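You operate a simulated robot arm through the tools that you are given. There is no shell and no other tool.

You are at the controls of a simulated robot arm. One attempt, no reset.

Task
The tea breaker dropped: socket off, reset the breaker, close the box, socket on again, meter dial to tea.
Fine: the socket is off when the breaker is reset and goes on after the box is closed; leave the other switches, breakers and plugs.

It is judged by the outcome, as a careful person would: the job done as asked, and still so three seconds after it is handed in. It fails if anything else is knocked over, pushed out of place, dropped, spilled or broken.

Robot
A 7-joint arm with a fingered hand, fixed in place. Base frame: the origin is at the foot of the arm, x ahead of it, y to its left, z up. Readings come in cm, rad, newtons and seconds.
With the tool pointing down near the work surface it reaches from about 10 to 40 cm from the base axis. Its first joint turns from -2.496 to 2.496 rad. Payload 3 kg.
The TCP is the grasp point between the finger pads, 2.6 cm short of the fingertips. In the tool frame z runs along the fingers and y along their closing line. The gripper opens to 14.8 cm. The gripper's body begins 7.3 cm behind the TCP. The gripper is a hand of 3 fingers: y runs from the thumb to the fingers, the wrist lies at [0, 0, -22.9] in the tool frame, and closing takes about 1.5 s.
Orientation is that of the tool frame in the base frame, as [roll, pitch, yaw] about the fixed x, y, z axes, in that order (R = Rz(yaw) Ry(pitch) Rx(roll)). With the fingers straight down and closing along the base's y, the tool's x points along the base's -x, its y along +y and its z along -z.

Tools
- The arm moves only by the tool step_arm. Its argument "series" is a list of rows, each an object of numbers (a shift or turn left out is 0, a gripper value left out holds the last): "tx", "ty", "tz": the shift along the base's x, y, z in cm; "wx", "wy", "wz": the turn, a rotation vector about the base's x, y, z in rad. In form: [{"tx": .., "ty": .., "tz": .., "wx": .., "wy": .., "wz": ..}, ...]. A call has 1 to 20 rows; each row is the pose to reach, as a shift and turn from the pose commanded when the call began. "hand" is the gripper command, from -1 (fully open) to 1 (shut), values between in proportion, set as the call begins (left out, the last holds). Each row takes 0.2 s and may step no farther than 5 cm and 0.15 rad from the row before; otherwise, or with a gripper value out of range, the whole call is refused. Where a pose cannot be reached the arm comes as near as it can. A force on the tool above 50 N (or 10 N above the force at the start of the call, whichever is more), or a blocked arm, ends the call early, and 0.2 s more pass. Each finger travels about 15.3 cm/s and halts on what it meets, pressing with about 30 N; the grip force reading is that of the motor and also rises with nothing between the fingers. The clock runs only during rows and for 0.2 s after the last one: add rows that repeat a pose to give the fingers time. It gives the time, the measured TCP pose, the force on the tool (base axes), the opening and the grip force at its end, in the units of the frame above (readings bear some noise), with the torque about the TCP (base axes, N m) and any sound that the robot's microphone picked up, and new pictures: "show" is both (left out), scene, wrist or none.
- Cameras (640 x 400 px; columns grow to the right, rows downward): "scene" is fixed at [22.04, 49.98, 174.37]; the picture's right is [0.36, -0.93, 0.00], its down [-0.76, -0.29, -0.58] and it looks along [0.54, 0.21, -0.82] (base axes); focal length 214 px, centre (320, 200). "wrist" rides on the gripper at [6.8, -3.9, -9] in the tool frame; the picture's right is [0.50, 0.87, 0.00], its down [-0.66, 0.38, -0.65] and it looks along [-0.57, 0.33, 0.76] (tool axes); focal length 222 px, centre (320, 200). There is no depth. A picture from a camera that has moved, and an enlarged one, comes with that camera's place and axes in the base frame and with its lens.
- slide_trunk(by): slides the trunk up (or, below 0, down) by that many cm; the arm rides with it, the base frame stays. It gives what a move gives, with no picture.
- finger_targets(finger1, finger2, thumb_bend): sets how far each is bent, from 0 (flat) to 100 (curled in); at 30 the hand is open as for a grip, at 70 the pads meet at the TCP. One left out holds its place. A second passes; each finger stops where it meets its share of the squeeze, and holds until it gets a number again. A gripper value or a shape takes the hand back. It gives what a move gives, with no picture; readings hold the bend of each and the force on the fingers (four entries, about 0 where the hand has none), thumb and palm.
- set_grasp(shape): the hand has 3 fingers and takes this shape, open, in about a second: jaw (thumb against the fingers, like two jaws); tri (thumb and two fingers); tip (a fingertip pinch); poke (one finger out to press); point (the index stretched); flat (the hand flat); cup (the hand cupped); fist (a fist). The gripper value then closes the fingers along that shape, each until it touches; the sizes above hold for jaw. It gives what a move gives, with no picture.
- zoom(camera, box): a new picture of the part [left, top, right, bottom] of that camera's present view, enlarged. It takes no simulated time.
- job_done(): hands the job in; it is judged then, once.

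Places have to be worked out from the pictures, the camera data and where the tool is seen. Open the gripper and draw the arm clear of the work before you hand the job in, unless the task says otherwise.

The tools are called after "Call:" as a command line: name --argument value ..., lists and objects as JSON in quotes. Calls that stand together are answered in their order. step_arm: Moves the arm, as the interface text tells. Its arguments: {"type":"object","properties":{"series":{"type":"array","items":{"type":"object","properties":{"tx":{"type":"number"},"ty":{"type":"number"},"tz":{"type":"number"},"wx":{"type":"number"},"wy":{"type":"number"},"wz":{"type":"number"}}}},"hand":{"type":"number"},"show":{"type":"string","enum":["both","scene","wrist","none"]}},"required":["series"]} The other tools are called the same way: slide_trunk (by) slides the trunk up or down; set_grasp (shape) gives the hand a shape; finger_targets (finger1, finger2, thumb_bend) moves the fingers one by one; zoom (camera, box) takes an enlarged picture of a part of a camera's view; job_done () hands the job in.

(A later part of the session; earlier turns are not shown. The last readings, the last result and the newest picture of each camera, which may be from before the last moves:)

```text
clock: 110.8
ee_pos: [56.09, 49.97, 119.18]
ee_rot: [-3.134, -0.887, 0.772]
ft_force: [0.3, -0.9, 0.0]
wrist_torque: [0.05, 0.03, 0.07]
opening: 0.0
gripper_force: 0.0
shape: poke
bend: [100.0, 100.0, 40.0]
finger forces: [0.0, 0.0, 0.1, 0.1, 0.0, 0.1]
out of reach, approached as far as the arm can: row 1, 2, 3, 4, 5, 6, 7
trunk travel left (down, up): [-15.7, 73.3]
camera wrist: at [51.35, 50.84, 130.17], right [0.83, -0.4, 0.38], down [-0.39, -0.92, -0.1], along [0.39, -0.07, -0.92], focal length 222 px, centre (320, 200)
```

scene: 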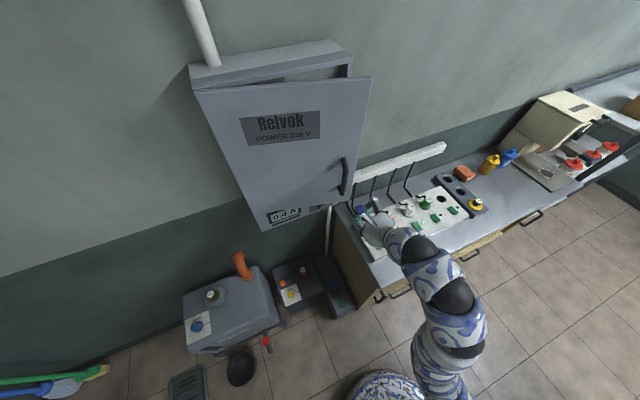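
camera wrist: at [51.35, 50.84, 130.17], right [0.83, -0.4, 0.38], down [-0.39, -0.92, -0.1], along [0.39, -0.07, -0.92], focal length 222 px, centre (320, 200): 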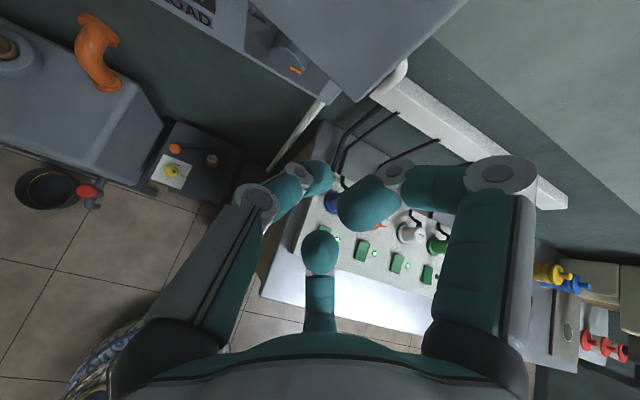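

Height above the shoulder also seems capped (~46 cm). I raise the trunk slightly and test, in free space, the pose needed for a wide-open door: hand pointing along +x, tilted 30° down, near (46, 54, 128).

Call:
slide_trunk --by 7

Call:
step_arm --series '[{"tx": -1.6, "ty": 0.6, "tz": 0.3, "wx": 0.011, "wy": -0.026, "wz": -0.13}, {"tx": -3.3, "ty": 1.3, "tz": 0.6, "wx": 0.022, "wy": -0.051, "wz": -0.259}, {"tx": -5, "ty": 2, "tz": 1, "wx": 0.033, "wy": -0.077, "wz": -0.389}, {"tx": -6.6, "ty": 2.6, "tz": 1.3, "wx": 0.043, "wy": -0.103, "wz": -0.519}, {"tx": -8.3, "ty": 3.3, "tz": 1.6, "wx": 0.054, "wy": -0.128, "wz": -0.648}, {"tx": -10, "ty": 4, "tz": 2, "wx": 0.065, "wy": -0.154, "wz": -0.778}, {"tx": -10, "ty": 4, "tz": 2, "wx": 0.065, "wy": -0.154, "wz": -0.778}]'

```text
clock: 111.8
ee_pos: [55.76, 50.22, 126.19]
ee_rot: [-3.134, -0.89, 0.779]
ft_force: [-0.7, -0.3, 0.1]
wrist_torque: [0.0, 0.02, -0.02]
opening: 0.03
gripper_force: 0.0
shape: poke
bend: [100.0, 100.0, 40.0]
finger forces: [0.0, 0.1, 0.0, 0.0, 0.0, 0.0]
trunk travel left (down, up): [-22.7, 66.3]
```

```text
clock: 113.3
ee_pos: [56.45, 45.05, 120.87]
ee_rot: [3.141, -1.044, -0.155]
ft_force: [0.9, 0.3, 0.0]
wrist_torque: [0.0, 0.0, 0.0]
opening: 0.03
gripper_force: 0.0
shape: poke
bend: [100.0, 100.0, 40.0]
finger forces: [0.0, 0.0, 0.0, 0.0, 0.0, 0.0]
out of reach, approached as far as the arm can: row 2, 3, 4, 5, 6, 7
trunk travel left (down, up): [-22.7, 66.3]
stopped in row 7: the arm was blocked; the commanded pose is now the measured one
camera wrist: at [52.74, 49.54, 131.25], right [0.11, -0.89, 0.43], down [-0.94, -0.23, -0.24], along [0.31, -0.38, -0.87], focal length 222 px, centre (320, 200)
```

scene: 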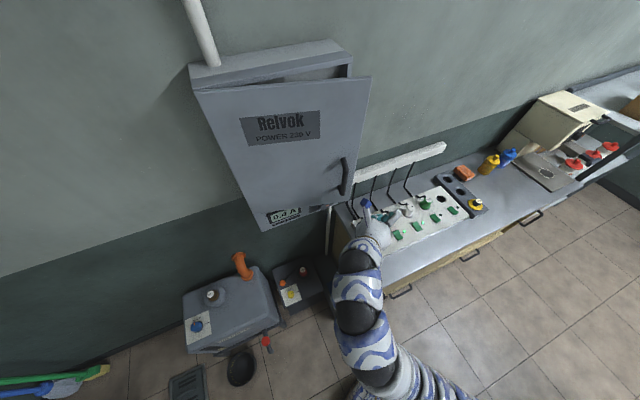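
wrist: 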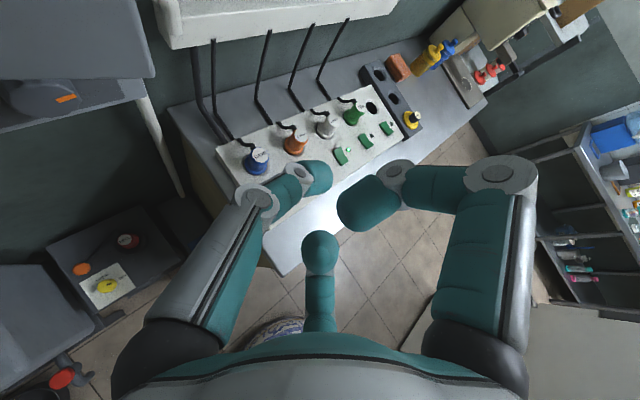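

Elbow flips to the left when the hand points along +x, and that posture blocks. The hand pointing ~45° worked well, so I return to that and will pull the handle by translation only, letting the bar turn inside the caged fingers.

Call:
step_arm --series '[{"tx": 0.5, "ty": 0, "tz": 1, "wz": 0.14}, {"tx": 1, "ty": 0, "tz": 2, "wz": 0.28}, {"tx": 1.5, "ty": 0, "tz": 3, "wz": 0.42}, {"tx": 2, "ty": 0, "tz": 4, "wz": 0.56}, {"tx": 2, "ty": 0, "tz": 5, "wz": 0.7}, {"tx": 1, "ty": 1, "tz": 6, "wz": 0.84}, {"tx": 0, "ty": 2, "tz": 6, "wz": 0.94}, {"tx": 0, "ty": 2, "tz": 6, "wz": 0.94}]' --show "scene"

```text
clock: 115.1
ee_pos: [56.44, 47.08, 126.83]
ee_rot: [3.139, -1.046, 0.786]
ft_force: [0.0, 0.0, -0.5]
wrist_torque: [0.01, 0.02, -0.01]
opening: 0.0
gripper_force: 0.0
shape: poke
bend: [100.0, 100.0, 40.0]
finger forces: [0.0, 0.0, 0.1, 0.0, 0.1, 0.1]
trunk travel left (down, up): [-22.7, 66.3]
```

scene: 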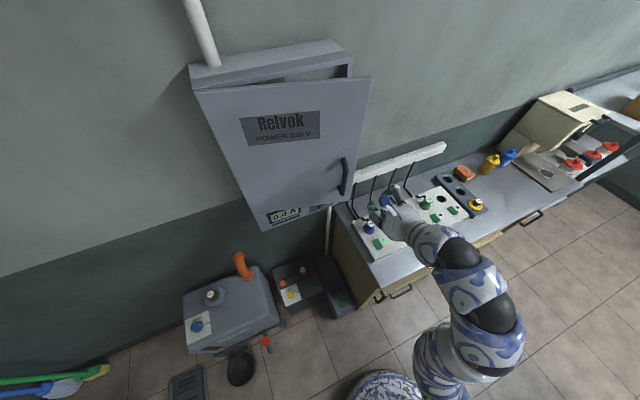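

Everything tracked well here with the elbow on the right. I test the translation towards the wide-open position (hand pointing 45°, tilted 30° down) in free space.

Call:
step_arm --series '[{"tx": -2.5, "ty": 1.5, "tz": 0.4}, {"tx": -5, "ty": 3, "tz": 0.8}, {"tx": -7.5, "ty": 4.5, "tz": 1.2}, {"tx": -10, "ty": 6, "tz": 1.6}, {"tx": -11, "ty": 7, "tz": 1.7}, {"tx": -11, "ty": 7, "tz": 1.7}]' --show "scene"

```text
clock: 116.5
ee_pos: [45.53, 53.95, 127.96]
ee_rot: [3.132, -1.034, 0.785]
ft_force: [-0.4, -0.8, 0.2]
wrist_torque: [-0.02, 0.01, -0.01]
opening: 0.01
gripper_force: 0.1
shape: poke
bend: [100.0, 100.0, 40.0]
finger forces: [0.0, 0.0, 0.1, 0.0, 0.0, 0.0]
trunk travel left (down, up): [-22.7, 66.3]
```

scene: 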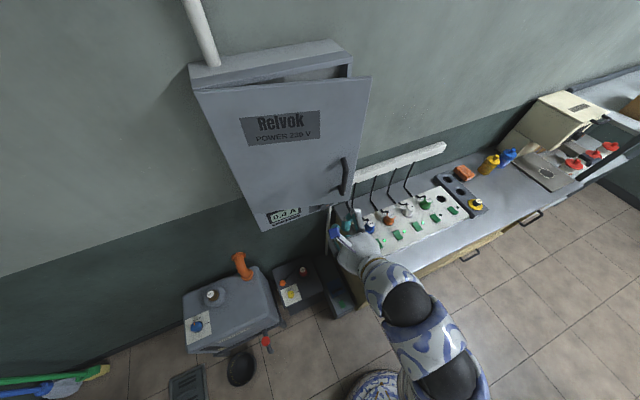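

That works with no trouble. I test 9 cm further left too.

Call:
step_arm --series '[{"tx": -2.5, "ty": 0.7}, {"tx": -5, "ty": 1.5}, {"tx": -7.5, "ty": 2.5}, {"tx": -9, "ty": 3}, {"tx": -9, "ty": 3}]' --show "none"

```text
clock: 117.9
ee_pos: [46.47, 52.92, 128.08]
ee_rot: [-3.131, -1.039, 0.637]
ft_force: [-0.4, -0.3, -0.2]
wrist_torque: [0.0, -0.01, 0.02]
opening: 0.03
gripper_force: 0.2
shape: poke
bend: [100.0, 100.0, 40.0]
finger forces: [0.1, 0.0, 0.0, 0.1, 0.0, 0.1]
trunk travel left (down, up): [-22.7, 66.3]
stopped in row 5: the arm was blocked; the commanded pose is now the measured one
```

The inner limit is right around there, so the door can be pulled to about 45° this way, which should be enough to slip inside and push it further. I return to 45°, open the jaw, and approach the handle to a stand-off.

Call:
step_arm --series '[{"tx": 2.5, "ty": -0.5, "tz": 0.5, "wz": 0.05}, {"tx": 5, "ty": -0.8, "tz": 1.5, "wz": 0.1}, {"tx": 8, "ty": -0.7, "tz": 3, "wz": 0.15}, {"tx": 8, "ty": -0.7, "tz": 3, "wz": 0.15}]' --show "none"

Call:
set_grasp --shape "jaw"

Call:
step_arm --series '[{"tz": 0}]'

```text
clock: 118.9
ee_pos: [54.33, 52.13, 130.82]
ee_rot: [-3.134, -1.038, 0.788]
ft_force: [-0.5, -0.2, 0.2]
wrist_torque: [-0.02, -0.03, -0.06]
opening: 0.0
gripper_force: 0.0
shape: poke
bend: [100.0, 100.0, 40.0]
finger forces: [0.0, 0.1, 0.0, 0.0, 0.0, 0.0]
trunk travel left (down, up): [-22.7, 66.3]
```

```text
clock: 119.8
ee_pos: [54.22, 52.15, 130.74]
ee_rot: [-3.134, -1.037, 0.788]
ft_force: [0.3, -0.1, -0.9]
wrist_torque: [0.01, -0.01, -0.01]
opening: 14.77
gripper_force: 0.2
shape: jaw
bend: [30.0, 30.0, 30.0]
finger forces: [0.1, 0.1, 0.1, 0.1, 0.0, 0.0]
trunk travel left (down, up): [-22.7, 66.3]
```

```text
clock: 120.2
ee_pos: [54.17, 52.06, 130.78]
ee_rot: [-3.133, -1.035, 0.789]
ft_force: [0.6, -0.2, 0.1]
wrist_torque: [-0.04, -0.02, -0.04]
opening: 14.8
gripper_force: 0.0
shape: jaw
bend: [30.0, 30.0, 30.0]
finger forces: [0.1, 0.1, 0.1, 0.0, 0.0, 0.1]
trunk travel left (down, up): [-22.7, 66.3]
camera wrist: at [48.4, 51.78, 141.28], right [0.8, -0.43, 0.43], down [-0.36, -0.9, -0.23], along [0.48, 0.03, -0.87], focal length 222 px, centre (320, 200)
```

scene: 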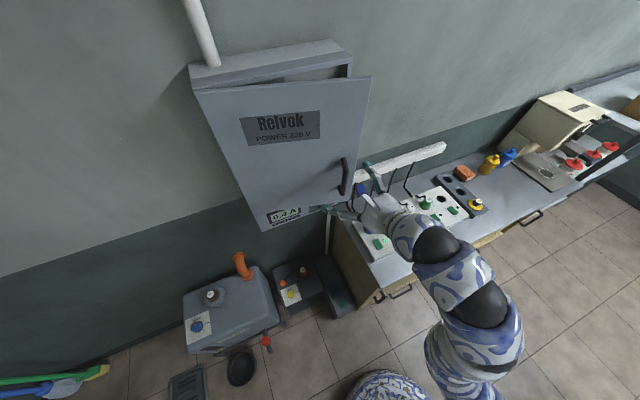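
wrist: 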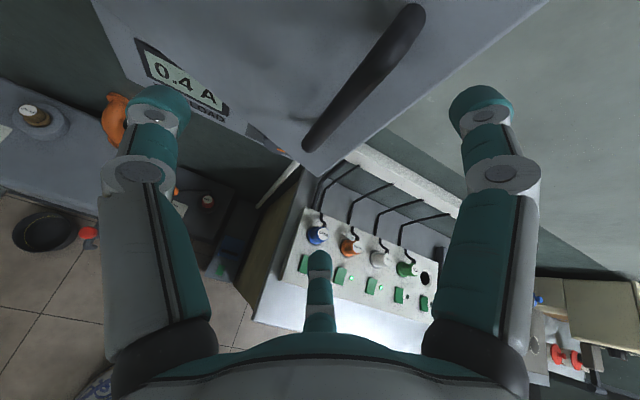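

The bar is at about (60.4, 58), z 124–135, straight ahead. I advance so it sits inside the open jaw, then close.

Call:
step_arm --series '[{"tx": 1.8, "ty": 1.7, "tz": -0.4}, {"tx": 3.6, "ty": 3.4, "tz": -0.9}, {"tx": 5.3, "ty": 5, "tz": -1.3}, {"tx": 5.3, "ty": 5, "tz": -1.3}]' --show "wrist"

```text
clock: 121.2
ee_pos: [58.08, 55.59, 128.14]
ee_rot: [-3.132, -1.041, 0.787]
ft_force: [1.0, -0.3, -0.7]
wrist_torque: [-0.01, 0.0, -0.02]
opening: 14.82
gripper_force: 0.0
shape: jaw
bend: [30.0, 30.0, 30.0]
finger forces: [0.1, 0.1, 0.0, 0.0, 0.0, 0.0]
out of reach, approached as far as the arm can: row 1, 2, 3, 4
trunk travel left (down, up): [-22.7, 66.3]
camera wrist: at [52.16, 55.12, 138.6], right [0.8, -0.43, 0.43], down [-0.36, -0.9, -0.24], along [0.49, 0.04, -0.87], focal length 222 px, centre (320, 200)
```

wrist: 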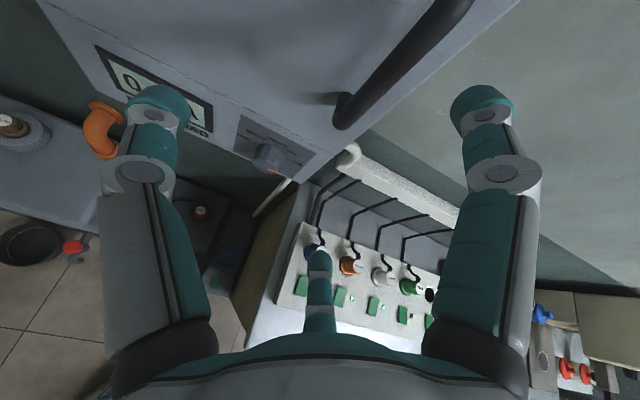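

Slightly short (z limit). I raise the trunk 7 cm and bring the hand down/forward with the arm to complete the approach.

Call:
slide_trunk --by 7

Call:
step_arm --series '[{"tz": -2.5}, {"tz": -5}, {"tx": 0.8, "ty": 0.8, "tz": -6}, {"tx": 1.6, "ty": 1.7, "tz": -6}, {"tx": 1.6, "ty": 1.7, "tz": -6}]' --show "wrist"

```text
clock: 122.3
ee_pos: [57.96, 55.56, 135.06]
ee_rot: [-3.132, -1.041, 0.785]
ft_force: [-0.3, -0.2, -0.1]
wrist_torque: [0.01, 0.0, 0.0]
opening: 14.77
gripper_force: 0.1
shape: jaw
bend: [30.0, 30.0, 30.0]
finger forces: [0.0, 0.0, 0.0, 0.0, 0.0, 0.0]
trunk travel left (down, up): [-29.7, 59.3]
```

```text
clock: 123.5
ee_pos: [59.51, 57.09, 128.87]
ee_rot: [-3.133, -1.041, 0.786]
ft_force: [0.4, -0.7, -0.6]
wrist_torque: [0.0, 0.0, -0.01]
opening: 14.78
gripper_force: 0.0
shape: jaw
bend: [30.0, 30.0, 30.0]
finger forces: [0.1, 0.1, 0.0, 0.1, 0.0, 0.1]
trunk travel left (down, up): [-29.7, 59.3]
camera wrist: at [53.73, 56.66, 139.31], right [0.8, -0.43, 0.43], down [-0.36, -0.9, -0.24], along [0.49, 0.04, -0.87], focal length 222 px, centre (320, 200)
```

wrist: 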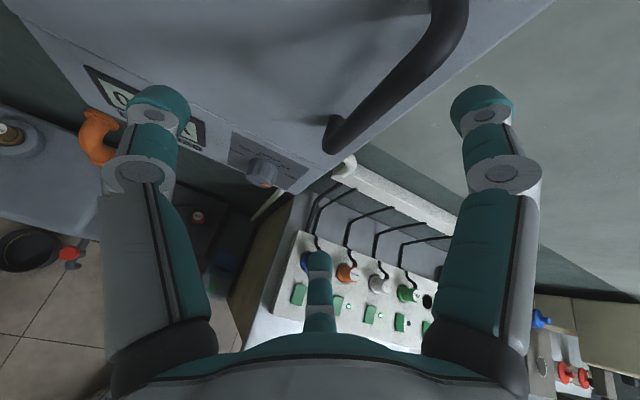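

The bar now appears further away — the door may have swung shut while I approached. I check with the scene view.

Call:
zoom --camera "scene" --box '[180, 30, 460, 240]'

```text
1.90 times, centred on (320, 135) of scene
camera zoom: at [22.04, 49.98, 174.37], right [0.36, -0.93, 0.0], down [-0.76, -0.29, -0.58], along [0.54, 0.21, -0.82], focal length 408 px, centre (320, 324)
```

zoom: 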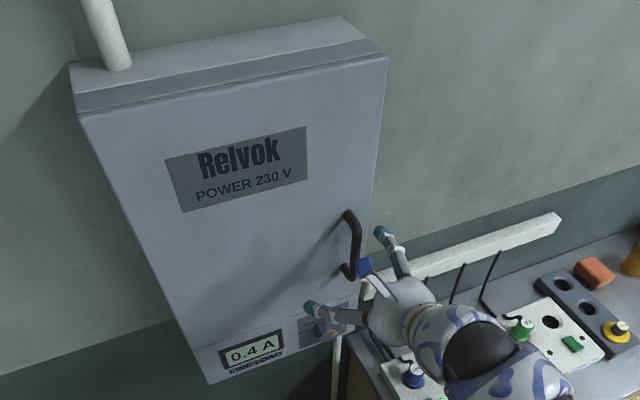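

The door has been nudged shut, so I start over from closed, now with the good posture. I raise the trunk 10 cm for reach at this distance and re-approach the bar at (66.3, 62.3).

Call:
slide_trunk --by 10

Call:
step_arm --series '[{"tz": -3}, {"tz": -6}, {"tz": -9}, {"tx": 1.8, "ty": 1.3, "tz": -9.2}, {"tx": 3.6, "ty": 2.7, "tz": -9}, {"tx": 5.3, "ty": 4, "tz": -9}, {"tx": 5.3, "ty": 4, "tz": -9}]' --show "wrist"

```text
clock: 124.8
ee_pos: [59.59, 57.13, 138.77]
ee_rot: [-3.132, -1.043, 0.788]
ft_force: [-0.4, -0.4, 0.0]
wrist_torque: [0.04, 0.0, -0.01]
opening: 14.78
gripper_force: 0.0
shape: jaw
bend: [30.0, 30.0, 30.0]
finger forces: [0.0, 0.1, 0.1, 0.0, 0.1, 0.1]
trunk travel left (down, up): [-39.7, 49.3]
```

```text
clock: 126.2
ee_pos: [62.7, 60.32, 130.84]
ee_rot: [-3.135, -1.055, 0.799]
ft_force: [-40.7, -31.5, 8.0]
wrist_torque: [1.38, -2.37, -1.96]
opening: 14.58
gripper_force: 0.0
shape: jaw
bend: [30.0, 30.0, 30.0]
finger forces: [50.9, 0.0, 0.0, 0.0, 0.0, 0.0]
trunk travel left (down, up): [-39.7, 49.3]
stopped in row 6: the force on the tool passed its limit at 64 N (the readings are from after the stop); the commanded pose is now the measured one
camera wrist: at [56.65, 59.74, 141.3], right [0.8, -0.42, 0.43], down [-0.35, -0.9, -0.25], along [0.5, 0.05, -0.87], focal length 222 px, centre (320, 200)
```

wrist: 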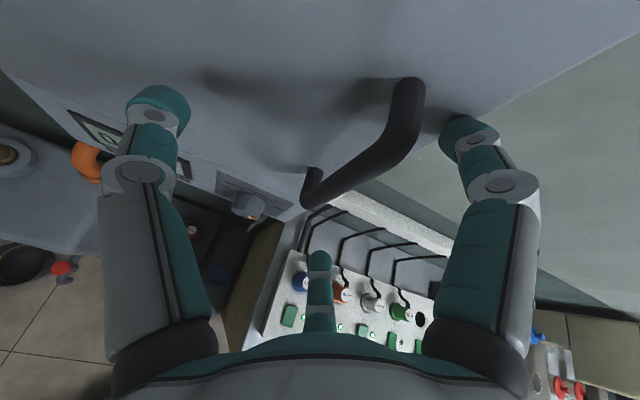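

One fingertip (the upper one, because of the tilt) is pressing the door at 51 N. I back off and reduce the tilt to about 10°.

Call:
step_arm --series '[{"tx": -1.2, "ty": -1.2}, {"tx": -2.4, "ty": -2.4, "wx": 0.08, "wy": -0.08}, {"tx": -2.4, "ty": -2.4, "wx": 0.165, "wy": -0.165}, {"tx": -2.4, "ty": -2.4, "wx": 0.25, "wy": -0.25}, {"tx": -2.4, "ty": -2.4, "wx": 0.25, "wy": -0.25}]' --show "wrist"

```text
clock: 127.4
ee_pos: [61.13, 58.06, 130.0]
ee_rot: [3.13, -1.402, 0.81]
ft_force: [-0.4, -0.3, 0.2]
wrist_torque: [-0.02, -0.02, 0.02]
opening: 14.81
gripper_force: 0.0
shape: jaw
bend: [30.0, 30.0, 30.0]
finger forces: [0.1, 0.0, 0.1, 0.0, 0.0, 0.1]
trunk travel left (down, up): [-39.7, 49.3]
camera wrist: at [52.97, 55.33, 138.28], right [0.68, -0.54, 0.49], down [-0.25, -0.81, -0.54], along [0.69, 0.24, -0.69], focal length 222 px, centre (320, 200)
```

wrist: 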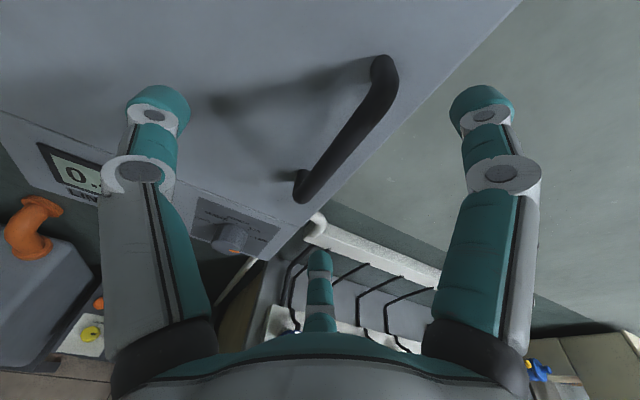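

Tilt is now ~10° with the bar centred ahead. I advance 4.7 cm to the earlier caging depth, then close.

Call:
step_arm --series '[{"tx": 1.3, "ty": 1, "tz": -0.3}, {"tx": 2.6, "ty": 2, "tz": -0.6}, {"tx": 3.8, "ty": 2.9, "tz": -0.8}, {"tx": 3.8, "ty": 2.9, "tz": -0.8}]' --show "none"

Call:
step_arm --series '[{"tz": 0}, {"tz": 0}, {"tz": 0}, {"tz": 0}, {"tz": 0}, {"tz": 0}, {"tz": 0}, {"tz": 0}]' --hand 1 --show "wrist"

```text
clock: 128.4
ee_pos: [64.53, 60.86, 129.47]
ee_rot: [3.134, -1.402, 0.81]
ft_force: [-28.2, -21.4, -8.3]
wrist_torque: [1.59, -1.57, -1.29]
opening: 14.74
gripper_force: 0.1
shape: jaw
bend: [27.0, 30.0, 30.0]
finger forces: [34.4, 0.1, 0.1, 0.0, 0.0, 0.0]
trunk travel left (down, up): [-39.7, 49.3]
```

```text
clock: 130.2
ee_pos: [65.02, 61.15, 129.04]
ee_rot: [3.131, -1.399, 0.813]
ft_force: [-4.4, 7.8, 0.4]
wrist_torque: [0.0, -0.02, -0.04]
opening: 0.4
gripper_force: 29.5
shape: jaw
bend: [81.0, 74.0, 60.0]
finger forces: [0.0, 9.1, 0.0, 0.1, 16.4, 0.0]
trunk travel left (down, up): [-39.7, 49.3]
camera wrist: at [56.73, 58.38, 137.41], right [0.68, -0.54, 0.49], down [-0.25, -0.81, -0.53], along [0.69, 0.24, -0.69], focal length 222 px, centre (320, 200)
```

wrist: 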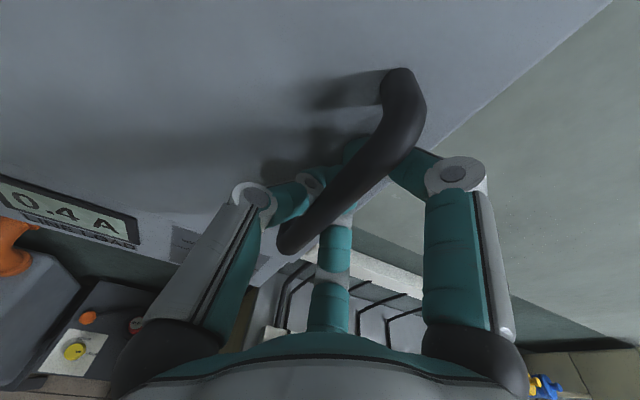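

The bar is caged again (fingers closed round it). I pull by translation only along the arc to about 10° first.

Call:
step_arm --series '[{"tx": -1, "ty": -0.8}, {"tx": -2, "ty": -1.5}, {"tx": -3.1, "ty": -2.2}, {"tx": -4.2, "ty": -2.8}]' --show "none"

Call:
step_arm --series '[{"tx": -1.1, "ty": -0.6, "tz": 0.5}, {"tx": -2.3, "ty": -1.1, "tz": 1}, {"tx": -2.3, "ty": -1.1, "tz": 1.5}]' --show "both"

```text
clock: 131.2
ee_pos: [60.73, 58.31, 129.27]
ee_rot: [3.133, -1.398, 0.809]
ft_force: [-4.7, 10.4, -5.6]
wrist_torque: [0.07, -0.09, -0.2]
opening: 0.39
gripper_force: 29.8
shape: jaw
bend: [81.0, 74.0, 59.0]
finger forces: [0.0, 6.8, 0.1, 0.1, 21.6, 0.0]
trunk travel left (down, up): [-39.7, 49.3]
```

```text
clock: 132.0
ee_pos: [58.61, 57.42, 130.68]
ee_rot: [3.128, -1.394, 0.812]
ft_force: [-3.5, 9.7, -26.4]
wrist_torque: [0.01, -0.14, -0.1]
opening: 0.32
gripper_force: 30.1
shape: jaw
bend: [82.0, 74.0, 59.0]
finger forces: [0.1, 9.9, 0.0, 0.1, 18.3, 0.1]
trunk travel left (down, up): [-39.7, 49.3]
camera wrist: at [50.44, 54.65, 138.89], right [0.68, -0.54, 0.49], down [-0.26, -0.81, -0.53], along [0.69, 0.23, -0.69], focal length 222 px, centre (320, 200)
```

scene: 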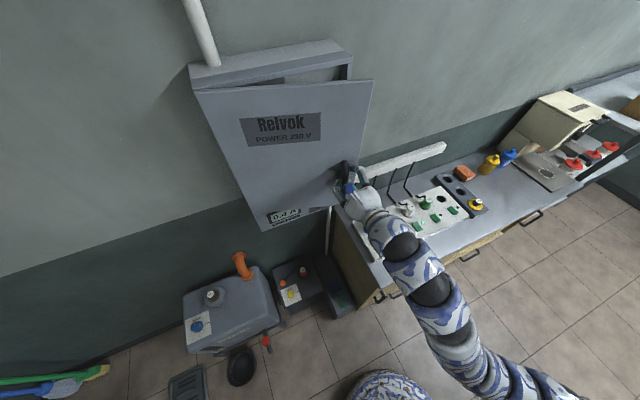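
wrist: 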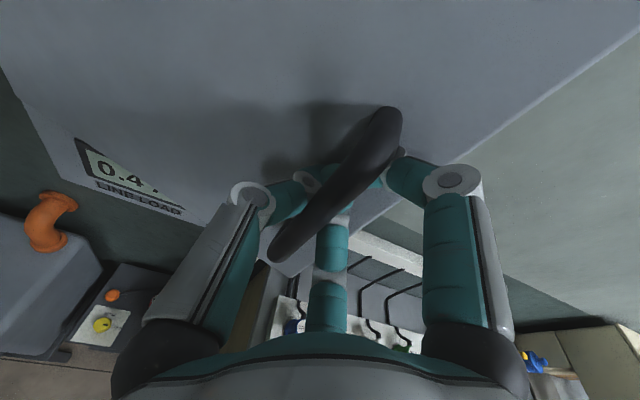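

The door is at ~16°, but vertical sliding on the bar meets resistance, so I return to mid-height and keep pulling by translation until it starts to bind.

Call:
step_arm --series '[{"tz": -1.2}, {"tx": -1.2, "ty": -0.5, "tz": -1.2}, {"tx": -2.4, "ty": -0.9, "tz": -1.2}, {"tx": -3.6, "ty": -1.2, "tz": -1.2}, {"tx": -4.8, "ty": -1.5, "tz": -1.2}]' --show "scene"

```text
clock: 133.2
ee_pos: [53.37, 55.7, 129.94]
ee_rot: [3.128, -1.405, 0.815]
ft_force: [-1.7, 16.9, 44.1]
wrist_torque: [0.28, -0.24, -0.54]
opening: 0.35
gripper_force: 30.1
shape: jaw
bend: [84.0, 74.0, 78.0]
finger forces: [52.0, 55.9, 0.0, 0.0, 42.6, 0.1]
trunk travel left (down, up): [-39.7, 49.3]
```

scene: 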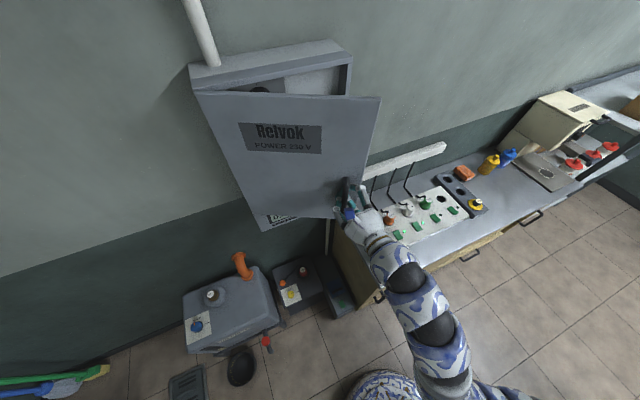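

The door is now about 27° open and the arm tracks well; there's a vertical load of 44 N, so I ease up slightly and continue the arc.

Call:
step_arm --series '[{"tz": 0.7}, {"tz": 0.8, "tx": -1.2, "ty": -0.2}, {"tz": 0.8, "tx": -2.4, "ty": -0.4}, {"tz": 0.8, "tx": -3.6, "ty": -0.5}]' --hand 0.92 --show "both"

```text
clock: 134.2
ee_pos: [50.14, 55.23, 130.22]
ee_rot: [3.138, -1.396, 0.805]
ft_force: [0.3, 0.0, -0.5]
wrist_torque: [-0.05, -0.03, 0.01]
opening: 0.59
gripper_force: 0.1
shape: jaw
bend: [71.0, 71.0, 70.0]
finger forces: [0.2, 0.0, 0.0, 0.1, 0.0, 0.0]
trunk travel left (down, up): [-39.7, 49.3]
camera wrist: at [41.93, 52.46, 138.49], right [0.68, -0.54, 0.49], down [-0.26, -0.81, -0.53], along [0.69, 0.24, -0.69], focal length 222 px, centre (320, 200)
```

scene: 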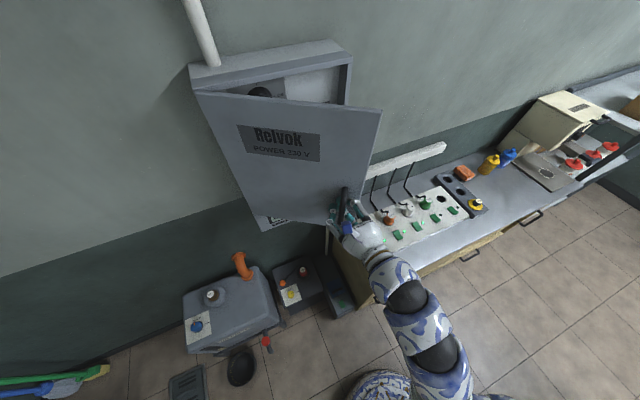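
wrist: 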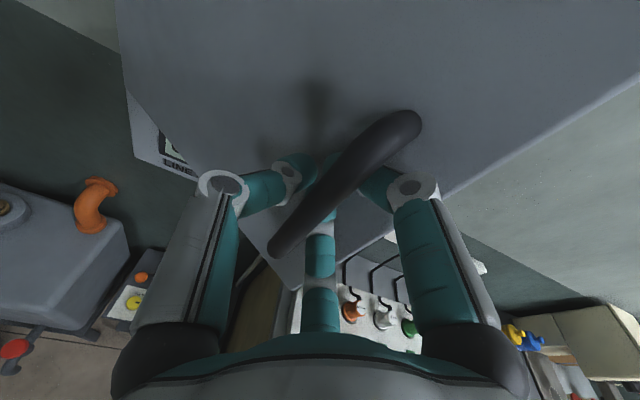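

The loosened cage pulls without load; the door is at ~34°. I continue along the arc with the same loose cage.

Call:
step_arm --series '[{"tx": -1.5, "ty": -0.1}, {"tx": -3, "ty": -0.1}, {"tx": -4.3, "ty": 0}, {"tx": -5.5, "ty": 0.1}, {"tx": -6.7, "ty": 0.3}, {"tx": -7.9, "ty": 0.5}]' --show "both"

```text
clock: 135.8
ee_pos: [48.62, 53.1, 129.81]
ee_rot: [3.106, -1.393, 0.749]
ft_force: [0.0, 16.6, 9.4]
wrist_torque: [0.25, 0.09, -0.18]
opening: 0.68
gripper_force: 0.0
shape: jaw
bend: [71.0, 71.0, 67.0]
finger forces: [0.1, 0.1, 0.0, 0.0, 14.9, 0.1]
trunk travel left (down, up): [-39.7, 49.3]
stopped in row 6: the arm was blocked; the commanded pose is now the measured one
camera wrist: at [40.14, 51.18, 138.0], right [0.63, -0.59, 0.5], down [-0.32, -0.79, -0.53], along [0.7, 0.17, -0.69], focal length 222 px, centre (320, 200)
```

scene: 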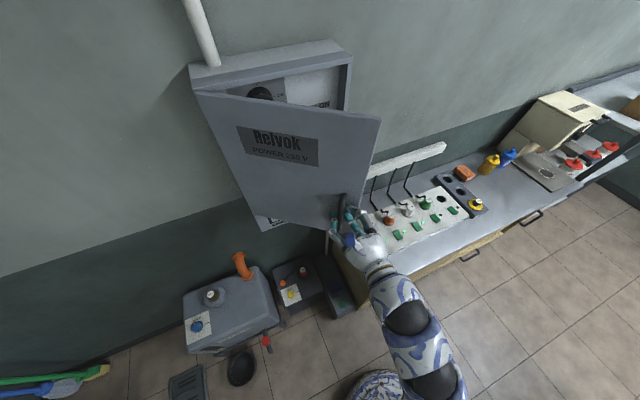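
wrist: 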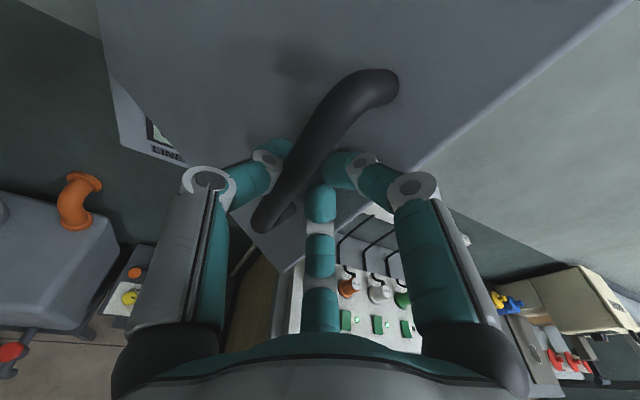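

The door is ~40° open and the arm is at its inner limit again. With the loose cage I step the shoulder lower in small increments (trunk down, hand back up by the same amount) to regain room.

Call:
step_arm --series '[{"tz": 0.6, "tx": 0.3, "ty": 0.8}, {"tz": 1.2, "tx": 0.3, "ty": 1.2}]' --show "none"

Call:
slide_trunk --by -2.4

Call:
step_arm --series '[{"tz": 1.2}, {"tz": 2.4}]' --show "none"

Call:
slide_trunk --by -2.4

Call:
step_arm --series '[{"tz": 1.2}, {"tz": 2.4}]' --show "wrist"

```text
clock: 136.4
ee_pos: [49.21, 54.14, 131.03]
ee_rot: [3.115, -1.395, 0.739]
ft_force: [0.0, 1.6, -1.7]
wrist_torque: [-0.02, 0.01, 0.0]
opening: 0.58
gripper_force: 0.0
shape: jaw
bend: [71.0, 71.0, 70.0]
finger forces: [0.0, 0.1, 0.0, 0.0, 2.4, 0.1]
trunk travel left (down, up): [-39.7, 49.3]
```

```text
clock: 137.1
ee_pos: [49.06, 54.11, 128.57]
ee_rot: [3.113, -1.393, 0.739]
ft_force: [-0.1, 2.4, 0.1]
wrist_torque: [0.01, -0.02, 0.03]
opening: 0.6
gripper_force: 0.0
shape: jaw
bend: [71.0, 71.0, 70.0]
finger forces: [0.1, 0.4, 0.0, 0.1, 2.1, 0.1]
trunk travel left (down, up): [-37.3, 51.7]
```

```text
clock: 137.7
ee_pos: [48.95, 54.14, 130.93]
ee_rot: [3.108, -1.394, 0.744]
ft_force: [-0.7, 2.8, -2.9]
wrist_torque: [0.0, 0.0, 0.02]
opening: 0.61
gripper_force: 0.0
shape: jaw
bend: [71.0, 71.0, 70.0]
finger forces: [0.1, 0.2, 0.1, 0.0, 2.5, 0.0]
trunk travel left (down, up): [-37.3, 51.7]
```

```text
clock: 138.4
ee_pos: [48.85, 54.04, 128.54]
ee_rot: [3.114, -1.395, 0.741]
ft_force: [-1.1, 2.1, 0.3]
wrist_torque: [0.01, 0.0, -0.02]
opening: 0.6
gripper_force: 0.0
shape: jaw
bend: [71.0, 71.0, 70.0]
finger forces: [0.0, 0.4, 0.1, 0.1, 2.4, 0.0]
trunk travel left (down, up): [-34.9, 54.1]
```

```text
clock: 139.0
ee_pos: [48.72, 54.14, 131.01]
ee_rot: [3.121, -1.397, 0.735]
ft_force: [0.7, 2.4, -2.2]
wrist_torque: [-0.02, 0.0, 0.01]
opening: 0.61
gripper_force: 0.0
shape: jaw
bend: [71.0, 71.0, 70.0]
finger forces: [0.1, 0.6, 0.0, 0.1, 2.7, 0.0]
trunk travel left (down, up): [-34.9, 54.1]
camera wrist: at [40.31, 52.02, 139.3], right [0.63, -0.6, 0.5], down [-0.32, -0.78, -0.53], along [0.7, 0.17, -0.69], focal length 222 px, centre (320, 200)
```

wrist: 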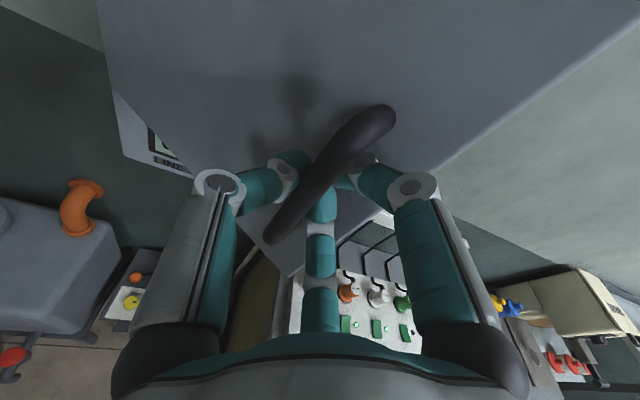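

Works with tiny forces. I continue four more such increments.

Call:
slide_trunk --by -2.8

Call:
step_arm --series '[{"tz": 1.4}, {"tz": 2.8}]' --show "none"

Call:
slide_trunk --by -2.8

Call:
step_arm --series '[{"tz": 1.4}, {"tz": 2.8}]' --show "none"

Call:
slide_trunk --by -2.8

Call:
step_arm --series '[{"tz": 1.4}, {"tz": 2.8}]' --show "none"

Call:
slide_trunk --by -2.8

Call:
step_arm --series '[{"tz": 1.4}, {"tz": 2.8}]' --show "wrist"

```text
clock: 139.7
ee_pos: [48.79, 54.01, 128.16]
ee_rot: [3.115, -1.395, 0.739]
ft_force: [-0.3, 2.6, -0.5]
wrist_torque: [-0.04, -0.02, -0.03]
opening: 0.59
gripper_force: 0.0
shape: jaw
bend: [71.0, 71.0, 70.0]
finger forces: [0.0, 0.3, 0.0, 0.0, 2.8, 0.1]
trunk travel left (down, up): [-32.1, 56.9]
```

```text
clock: 140.3
ee_pos: [48.8, 54.12, 130.93]
ee_rot: [3.111, -1.393, 0.743]
ft_force: [0.1, 2.0, -1.9]
wrist_torque: [0.0, 0.01, -0.01]
opening: 0.6
gripper_force: 0.1
shape: jaw
bend: [71.0, 71.0, 70.0]
finger forces: [0.0, 0.6, 0.1, 0.0, 2.2, 0.0]
trunk travel left (down, up): [-32.1, 56.9]
```

```text
clock: 141.1
ee_pos: [48.7, 54.07, 128.06]
ee_rot: [3.115, -1.394, 0.74]
ft_force: [-0.1, 3.1, 0.4]
wrist_torque: [0.02, -0.01, 0.01]
opening: 0.6
gripper_force: 0.2
shape: jaw
bend: [71.0, 71.0, 70.0]
finger forces: [0.1, 0.5, 0.0, 0.0, 2.5, 0.0]
trunk travel left (down, up): [-29.3, 59.7]
```

```text
clock: 141.7
ee_pos: [48.78, 54.1, 130.94]
ee_rot: [3.116, -1.395, 0.736]
ft_force: [-1.0, 1.4, -1.5]
wrist_torque: [0.0, 0.02, -0.03]
opening: 0.61
gripper_force: 0.2
shape: jaw
bend: [71.0, 71.0, 70.0]
finger forces: [0.0, 0.4, 0.0, 0.0, 1.9, 0.0]
trunk travel left (down, up): [-29.3, 59.7]
```

```text
clock: 142.4
ee_pos: [48.89, 54.05, 128.16]
ee_rot: [3.113, -1.394, 0.74]
ft_force: [-0.1, 1.9, -1.2]
wrist_torque: [0.0, 0.01, -0.02]
opening: 0.59
gripper_force: 0.1
shape: jaw
bend: [71.0, 71.0, 70.0]
finger forces: [0.0, 0.3, 0.0, 0.0, 2.2, 0.0]
trunk travel left (down, up): [-26.5, 62.5]
```

```text
clock: 143.0
ee_pos: [48.79, 54.1, 130.91]
ee_rot: [3.113, -1.393, 0.741]
ft_force: [-0.4, 0.8, -2.4]
wrist_torque: [-0.03, -0.01, 0.03]
opening: 0.59
gripper_force: 0.0
shape: jaw
bend: [71.0, 71.0, 70.0]
finger forces: [0.1, 0.4, 0.1, 0.0, 2.2, 0.0]
trunk travel left (down, up): [-26.5, 62.5]
```

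```text
clock: 143.7
ee_pos: [48.57, 54.11, 128.03]
ee_rot: [3.114, -1.394, 0.74]
ft_force: [-0.5, 1.6, -0.2]
wrist_torque: [0.0, 0.02, 0.04]
opening: 0.61
gripper_force: 0.0
shape: jaw
bend: [71.0, 71.0, 70.0]
finger forces: [0.1, 0.3, 0.0, 0.1, 2.3, 0.0]
trunk travel left (down, up): [-23.7, 65.3]
```

```text
clock: 144.3
ee_pos: [48.51, 54.24, 131.08]
ee_rot: [3.118, -1.397, 0.737]
ft_force: [-0.2, 0.7, -0.6]
wrist_torque: [0.0, 0.0, 0.0]
opening: 0.59
gripper_force: 0.0
shape: jaw
bend: [71.0, 71.0, 70.0]
finger forces: [0.0, 0.5, 0.0, 0.1, 1.9, 0.0]
trunk travel left (down, up): [-23.7, 65.3]
camera wrist: at [39.98, 52.11, 139.32], right [0.63, -0.6, 0.5], down [-0.32, -0.78, -0.53], along [0.7, 0.17, -0.69], focal length 222 px, centre (320, 200)
```

wrist: 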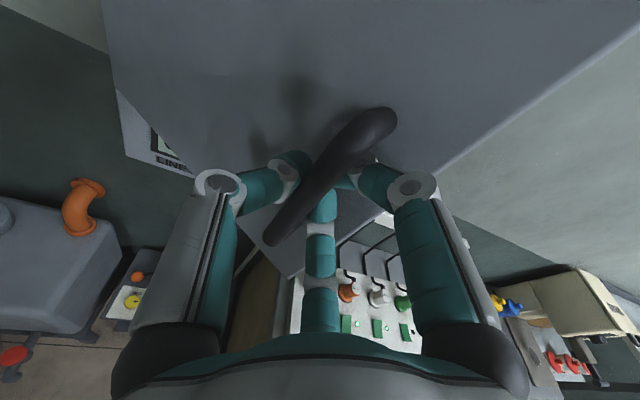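

Trunk is at −65 now. I continue the pull along the arc.

Call:
step_arm --series '[{"tx": -1.4, "ty": 0.1}, {"tx": -2.8, "ty": 0.2}, {"tx": -4, "ty": 0.4}, {"tx": -5.2, "ty": 0.6}, {"tx": -6.5, "ty": 0.9}, {"tx": -7.7, "ty": 1.2}]' --show "scene"

```text
clock: 145.9
ee_pos: [45.57, 53.52, 131.02]
ee_rot: [-3.117, -1.392, 0.625]
ft_force: [1.1, 9.7, 2.5]
wrist_torque: [0.07, -0.02, -0.01]
opening: 0.64
gripper_force: 0.0
shape: jaw
bend: [71.0, 71.0, 69.0]
finger forces: [0.0, 0.0, 0.0, 0.0, 9.3, 0.0]
trunk travel left (down, up): [-23.7, 65.3]
stopped in row 6: the arm was blocked; the commanded pose is now the measured one
```

scene: 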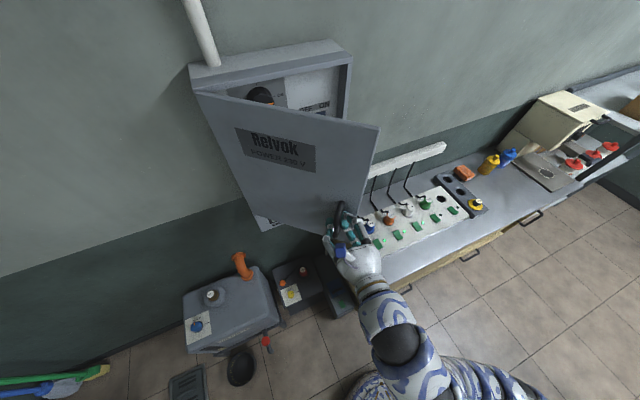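

The door is ~43° open and I can see inside from above. Before releasing I gain a bit more retreat room with a few more trunk increments.

Call:
slide_trunk --by -2.8

Call:
step_arm --series '[{"tz": 1.4, "ty": 0.4}, {"tz": 2.8, "ty": 0.6}]' --show "none"

Call:
slide_trunk --by -2.8

Call:
step_arm --series '[{"tz": 1.4}, {"tz": 2.8}]' --show "none"

Call:
slide_trunk --by -2.8

Call:
step_arm --series '[{"tz": 1.4}, {"tz": 2.8}]' --show "none"

Call:
step_arm --series '[{"tx": -1.2, "ty": 0.1}, {"tx": -2.4, "ty": 0.3}, {"tx": -3.6, "ty": 0.6}, {"tx": -4.8, "ty": 1}]' --show "scene"

```text
clock: 146.7
ee_pos: [45.47, 53.41, 128.22]
ee_rot: [-3.118, -1.391, 0.626]
ft_force: [-0.6, 4.7, 2.3]
wrist_torque: [0.04, 0.01, 0.02]
opening: 0.65
gripper_force: 0.1
shape: jaw
bend: [71.0, 71.0, 69.0]
finger forces: [0.7, 1.1, 0.0, 0.1, 6.2, 0.1]
trunk travel left (down, up): [-20.9, 68.1]
```

```text
clock: 147.2
ee_pos: [45.0, 54.21, 131.0]
ee_rot: [-3.123, -1.394, 0.64]
ft_force: [0.1, 2.5, -2.9]
wrist_torque: [-0.04, 0.04, 0.02]
opening: 0.64
gripper_force: 0.0
shape: jaw
bend: [71.0, 71.0, 70.0]
finger forces: [0.0, 0.7, 0.0, 0.0, 2.3, 0.1]
trunk travel left (down, up): [-20.9, 68.1]
```

```text
clock: 148.0
ee_pos: [45.24, 54.05, 128.13]
ee_rot: [-3.121, -1.393, 0.631]
ft_force: [-0.2, 2.5, -0.4]
wrist_torque: [-0.02, 0.01, 0.01]
opening: 0.63
gripper_force: 0.0
shape: jaw
bend: [71.0, 71.0, 70.0]
finger forces: [0.0, 0.7, 0.0, 0.1, 3.1, 0.0]
trunk travel left (down, up): [-18.1, 70.9]
```

```text
clock: 148.6
ee_pos: [45.27, 53.97, 131.12]
ee_rot: [-3.12, -1.392, 0.631]
ft_force: [-0.6, 2.8, -1.7]
wrist_torque: [-0.01, -0.01, 0.04]
opening: 0.63
gripper_force: 0.1
shape: jaw
bend: [71.0, 71.0, 70.0]
finger forces: [0.0, 0.8, 0.1, 0.1, 3.3, 0.0]
trunk travel left (down, up): [-18.1, 70.9]
```

```text
clock: 149.3
ee_pos: [45.34, 53.94, 128.21]
ee_rot: [-3.121, -1.393, 0.631]
ft_force: [0.1, 1.6, 1.0]
wrist_torque: [0.02, -0.02, -0.02]
opening: 0.63
gripper_force: 0.0
shape: jaw
bend: [71.0, 71.0, 70.0]
finger forces: [0.0, 0.8, 0.1, 0.0, 3.1, 0.1]
trunk travel left (down, up): [-15.3, 73.7]
```

```text
clock: 149.9
ee_pos: [45.56, 54.12, 131.12]
ee_rot: [-3.12, -1.391, 0.63]
ft_force: [0.0, 3.0, -1.6]
wrist_torque: [0.0, 0.01, 0.02]
opening: 0.6
gripper_force: 0.0
shape: jaw
bend: [71.0, 71.0, 70.0]
finger forces: [0.0, 0.6, 0.0, 0.1, 2.7, 0.1]
trunk travel left (down, up): [-15.3, 73.7]
```

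```text
clock: 151.1
ee_pos: [47.15, 52.35, 131.23]
ee_rot: [-3.08, -1.39, 0.499]
ft_force: [0.2, 19.3, 5.8]
wrist_torque: [0.23, 0.01, -0.02]
opening: 0.71
gripper_force: 0.1
shape: jaw
bend: [71.0, 71.0, 63.0]
finger forces: [0.0, 0.1, 0.0, 0.0, 18.7, 0.1]
trunk travel left (down, up): [-15.3, 73.7]
stopped in row 4: the arm was blocked; the commanded pose is now the measured one
```

scene: 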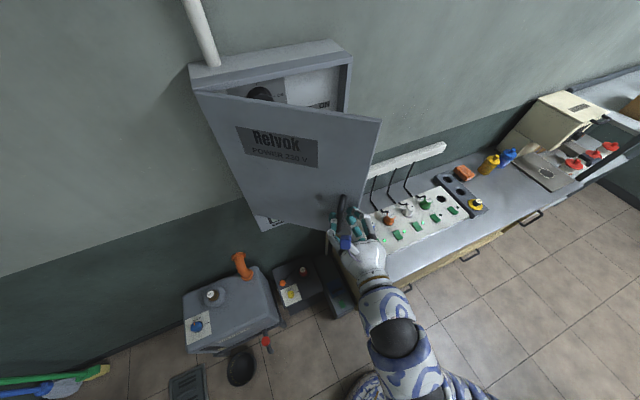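

Door stays around 40°. I relieve the side load, then open only the thumb so the fingers don't push the door shut.

Call:
step_arm --series '[{"ty": 0.7}, {"ty": 1.4}]' --show "none"

Call:
finger_targets --finger1 71 --finger2 71 --thumb_bend 30

Call:
step_arm --series '[{"ty": -0.1}]' --show "both"

```text
clock: 151.7
ee_pos: [48.57, 52.85, 131.21]
ee_rot: [-3.062, -1.386, 0.464]
ft_force: [0.3, 12.1, 0.3]
wrist_torque: [0.06, -0.01, 0.06]
opening: 0.65
gripper_force: 0.0
shape: jaw
bend: [71.0, 71.0, 66.0]
finger forces: [0.0, 0.1, 0.0, 0.0, 11.4, 0.1]
trunk travel left (down, up): [-15.3, 73.7]
```

```text
clock: 152.7
ee_pos: [48.43, 52.77, 131.33]
ee_rot: [-3.06, -1.389, 0.461]
ft_force: [0.0, 0.7, 0.3]
wrist_torque: [0.0, 0.02, -0.01]
opening: 7.05
gripper_force: 0.0
shape: fingers
bend: [71.0, 71.0, 30.0]
finger forces: [0.0, 0.1, 0.0, 0.0, 0.1, 0.0]
trunk travel left (down, up): [-15.3, 73.7]
```

```text
clock: 153.1
ee_pos: [48.1, 52.76, 131.2]
ee_rot: [-3.061, -1.39, 0.466]
ft_force: [0.6, 0.7, -0.2]
wrist_torque: [0.01, -0.01, 0.0]
opening: 7.03
gripper_force: 0.1
shape: fingers
bend: [71.0, 71.0, 30.0]
finger forces: [0.0, 0.0, 0.1, 0.1, 0.1, 0.0]
trunk travel left (down, up): [-15.3, 73.7]
camera wrist: at [39.62, 52.05, 139.71], right [0.53, -0.7, 0.48], down [-0.46, -0.71, -0.53], along [0.71, 0.06, -0.7], focal length 222 px, centre (320, 200)
```

scene: 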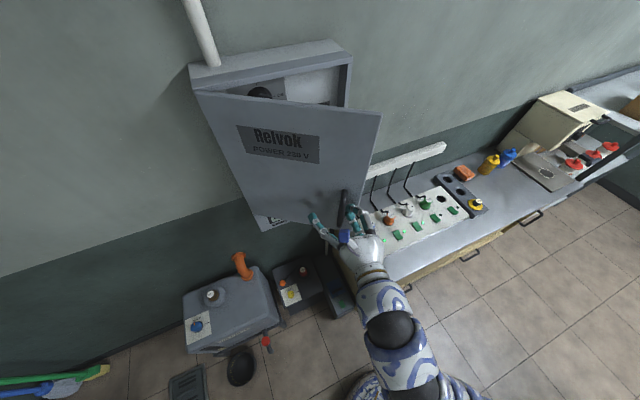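
wrist: 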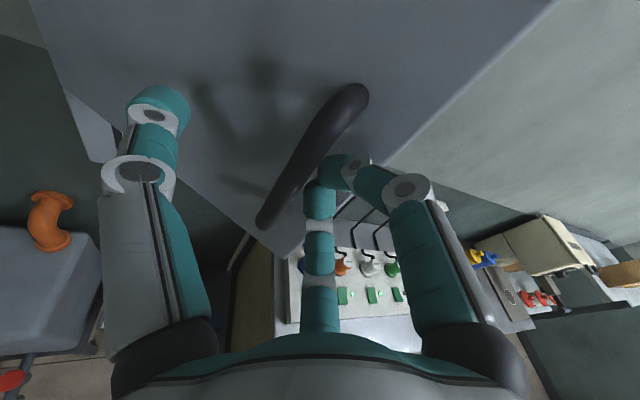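

The thumb is clear and the fingers sit just right of the bar. I slide the hand toward −y off the bar, parallel to the door, and then back.

Call:
step_arm --series '[{"ty": -1.5}, {"tx": -0.5, "ty": -3}, {"tx": -1, "ty": -5}, {"tx": -1, "ty": -7.5}, {"tx": 0, "ty": -10}, {"tx": 1.5, "ty": -12}]' --show "both"

```text
clock: 154.5
ee_pos: [48.2, 41.43, 131.47]
ee_rot: [-3.071, -1.39, 0.496]
ft_force: [-1.0, -0.2, -0.3]
wrist_torque: [-0.02, 0.02, -0.02]
opening: 7.05
gripper_force: 0.0
shape: fingers
bend: [71.0, 71.0, 30.0]
finger forces: [0.0, 0.0, 0.1, 0.0, 0.1, 0.1]
trunk travel left (down, up): [-15.3, 73.7]
camera wrist: at [39.61, 40.55, 139.8], right [0.54, -0.69, 0.48], down [-0.44, -0.72, -0.53], along [0.71, 0.08, -0.7], focal length 222 px, centre (320, 200)
```

scene: 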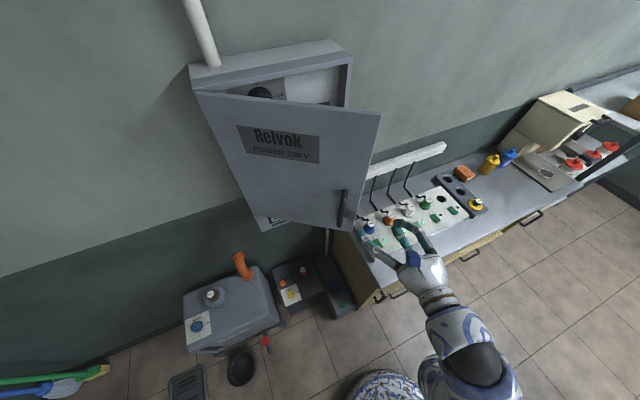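
wrist: 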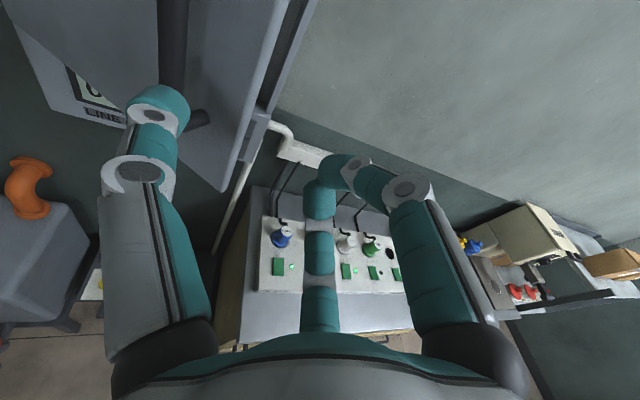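

The door stays open at ~38–40°. I zoom the scene camera on the box interior.

Call:
zoom --camera "scene" --box '[230, 50, 380, 140]'

Call:
zoom --camera "scene" --box '[180, 30, 400, 240]'

```text
4.27 times, centred on (305, 95) of scene
camera zoom: at [22.04, 49.98, 174.37], right [0.36, -0.93, 0.0], down [-0.76, -0.29, -0.58], along [0.54, 0.21, -0.82], focal length 915 px, centre (384, 648)
```

zoom: 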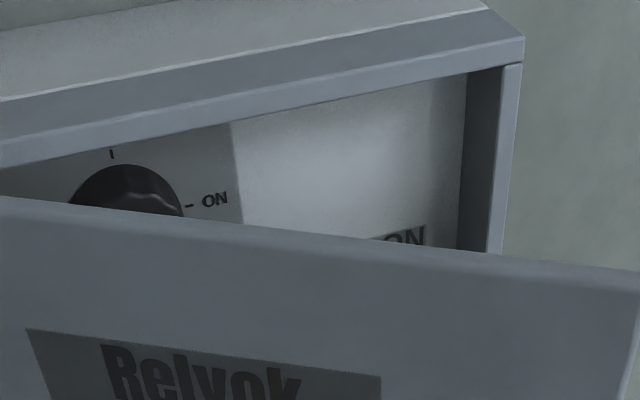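

```text
1.90 times, centred on (290, 135) of scene
camera zoom: at [22.04, 49.98, 174.37], right [0.36, -0.93, 0.0], down [-0.76, -0.29, -0.58], along [0.54, 0.21, -0.82], focal length 408 px, centre (377, 324)
```

zoom: 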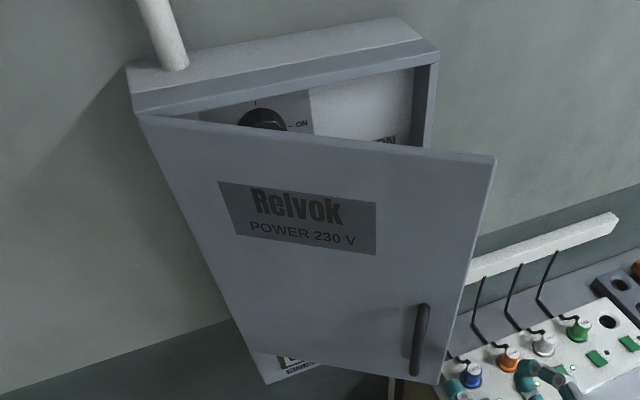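

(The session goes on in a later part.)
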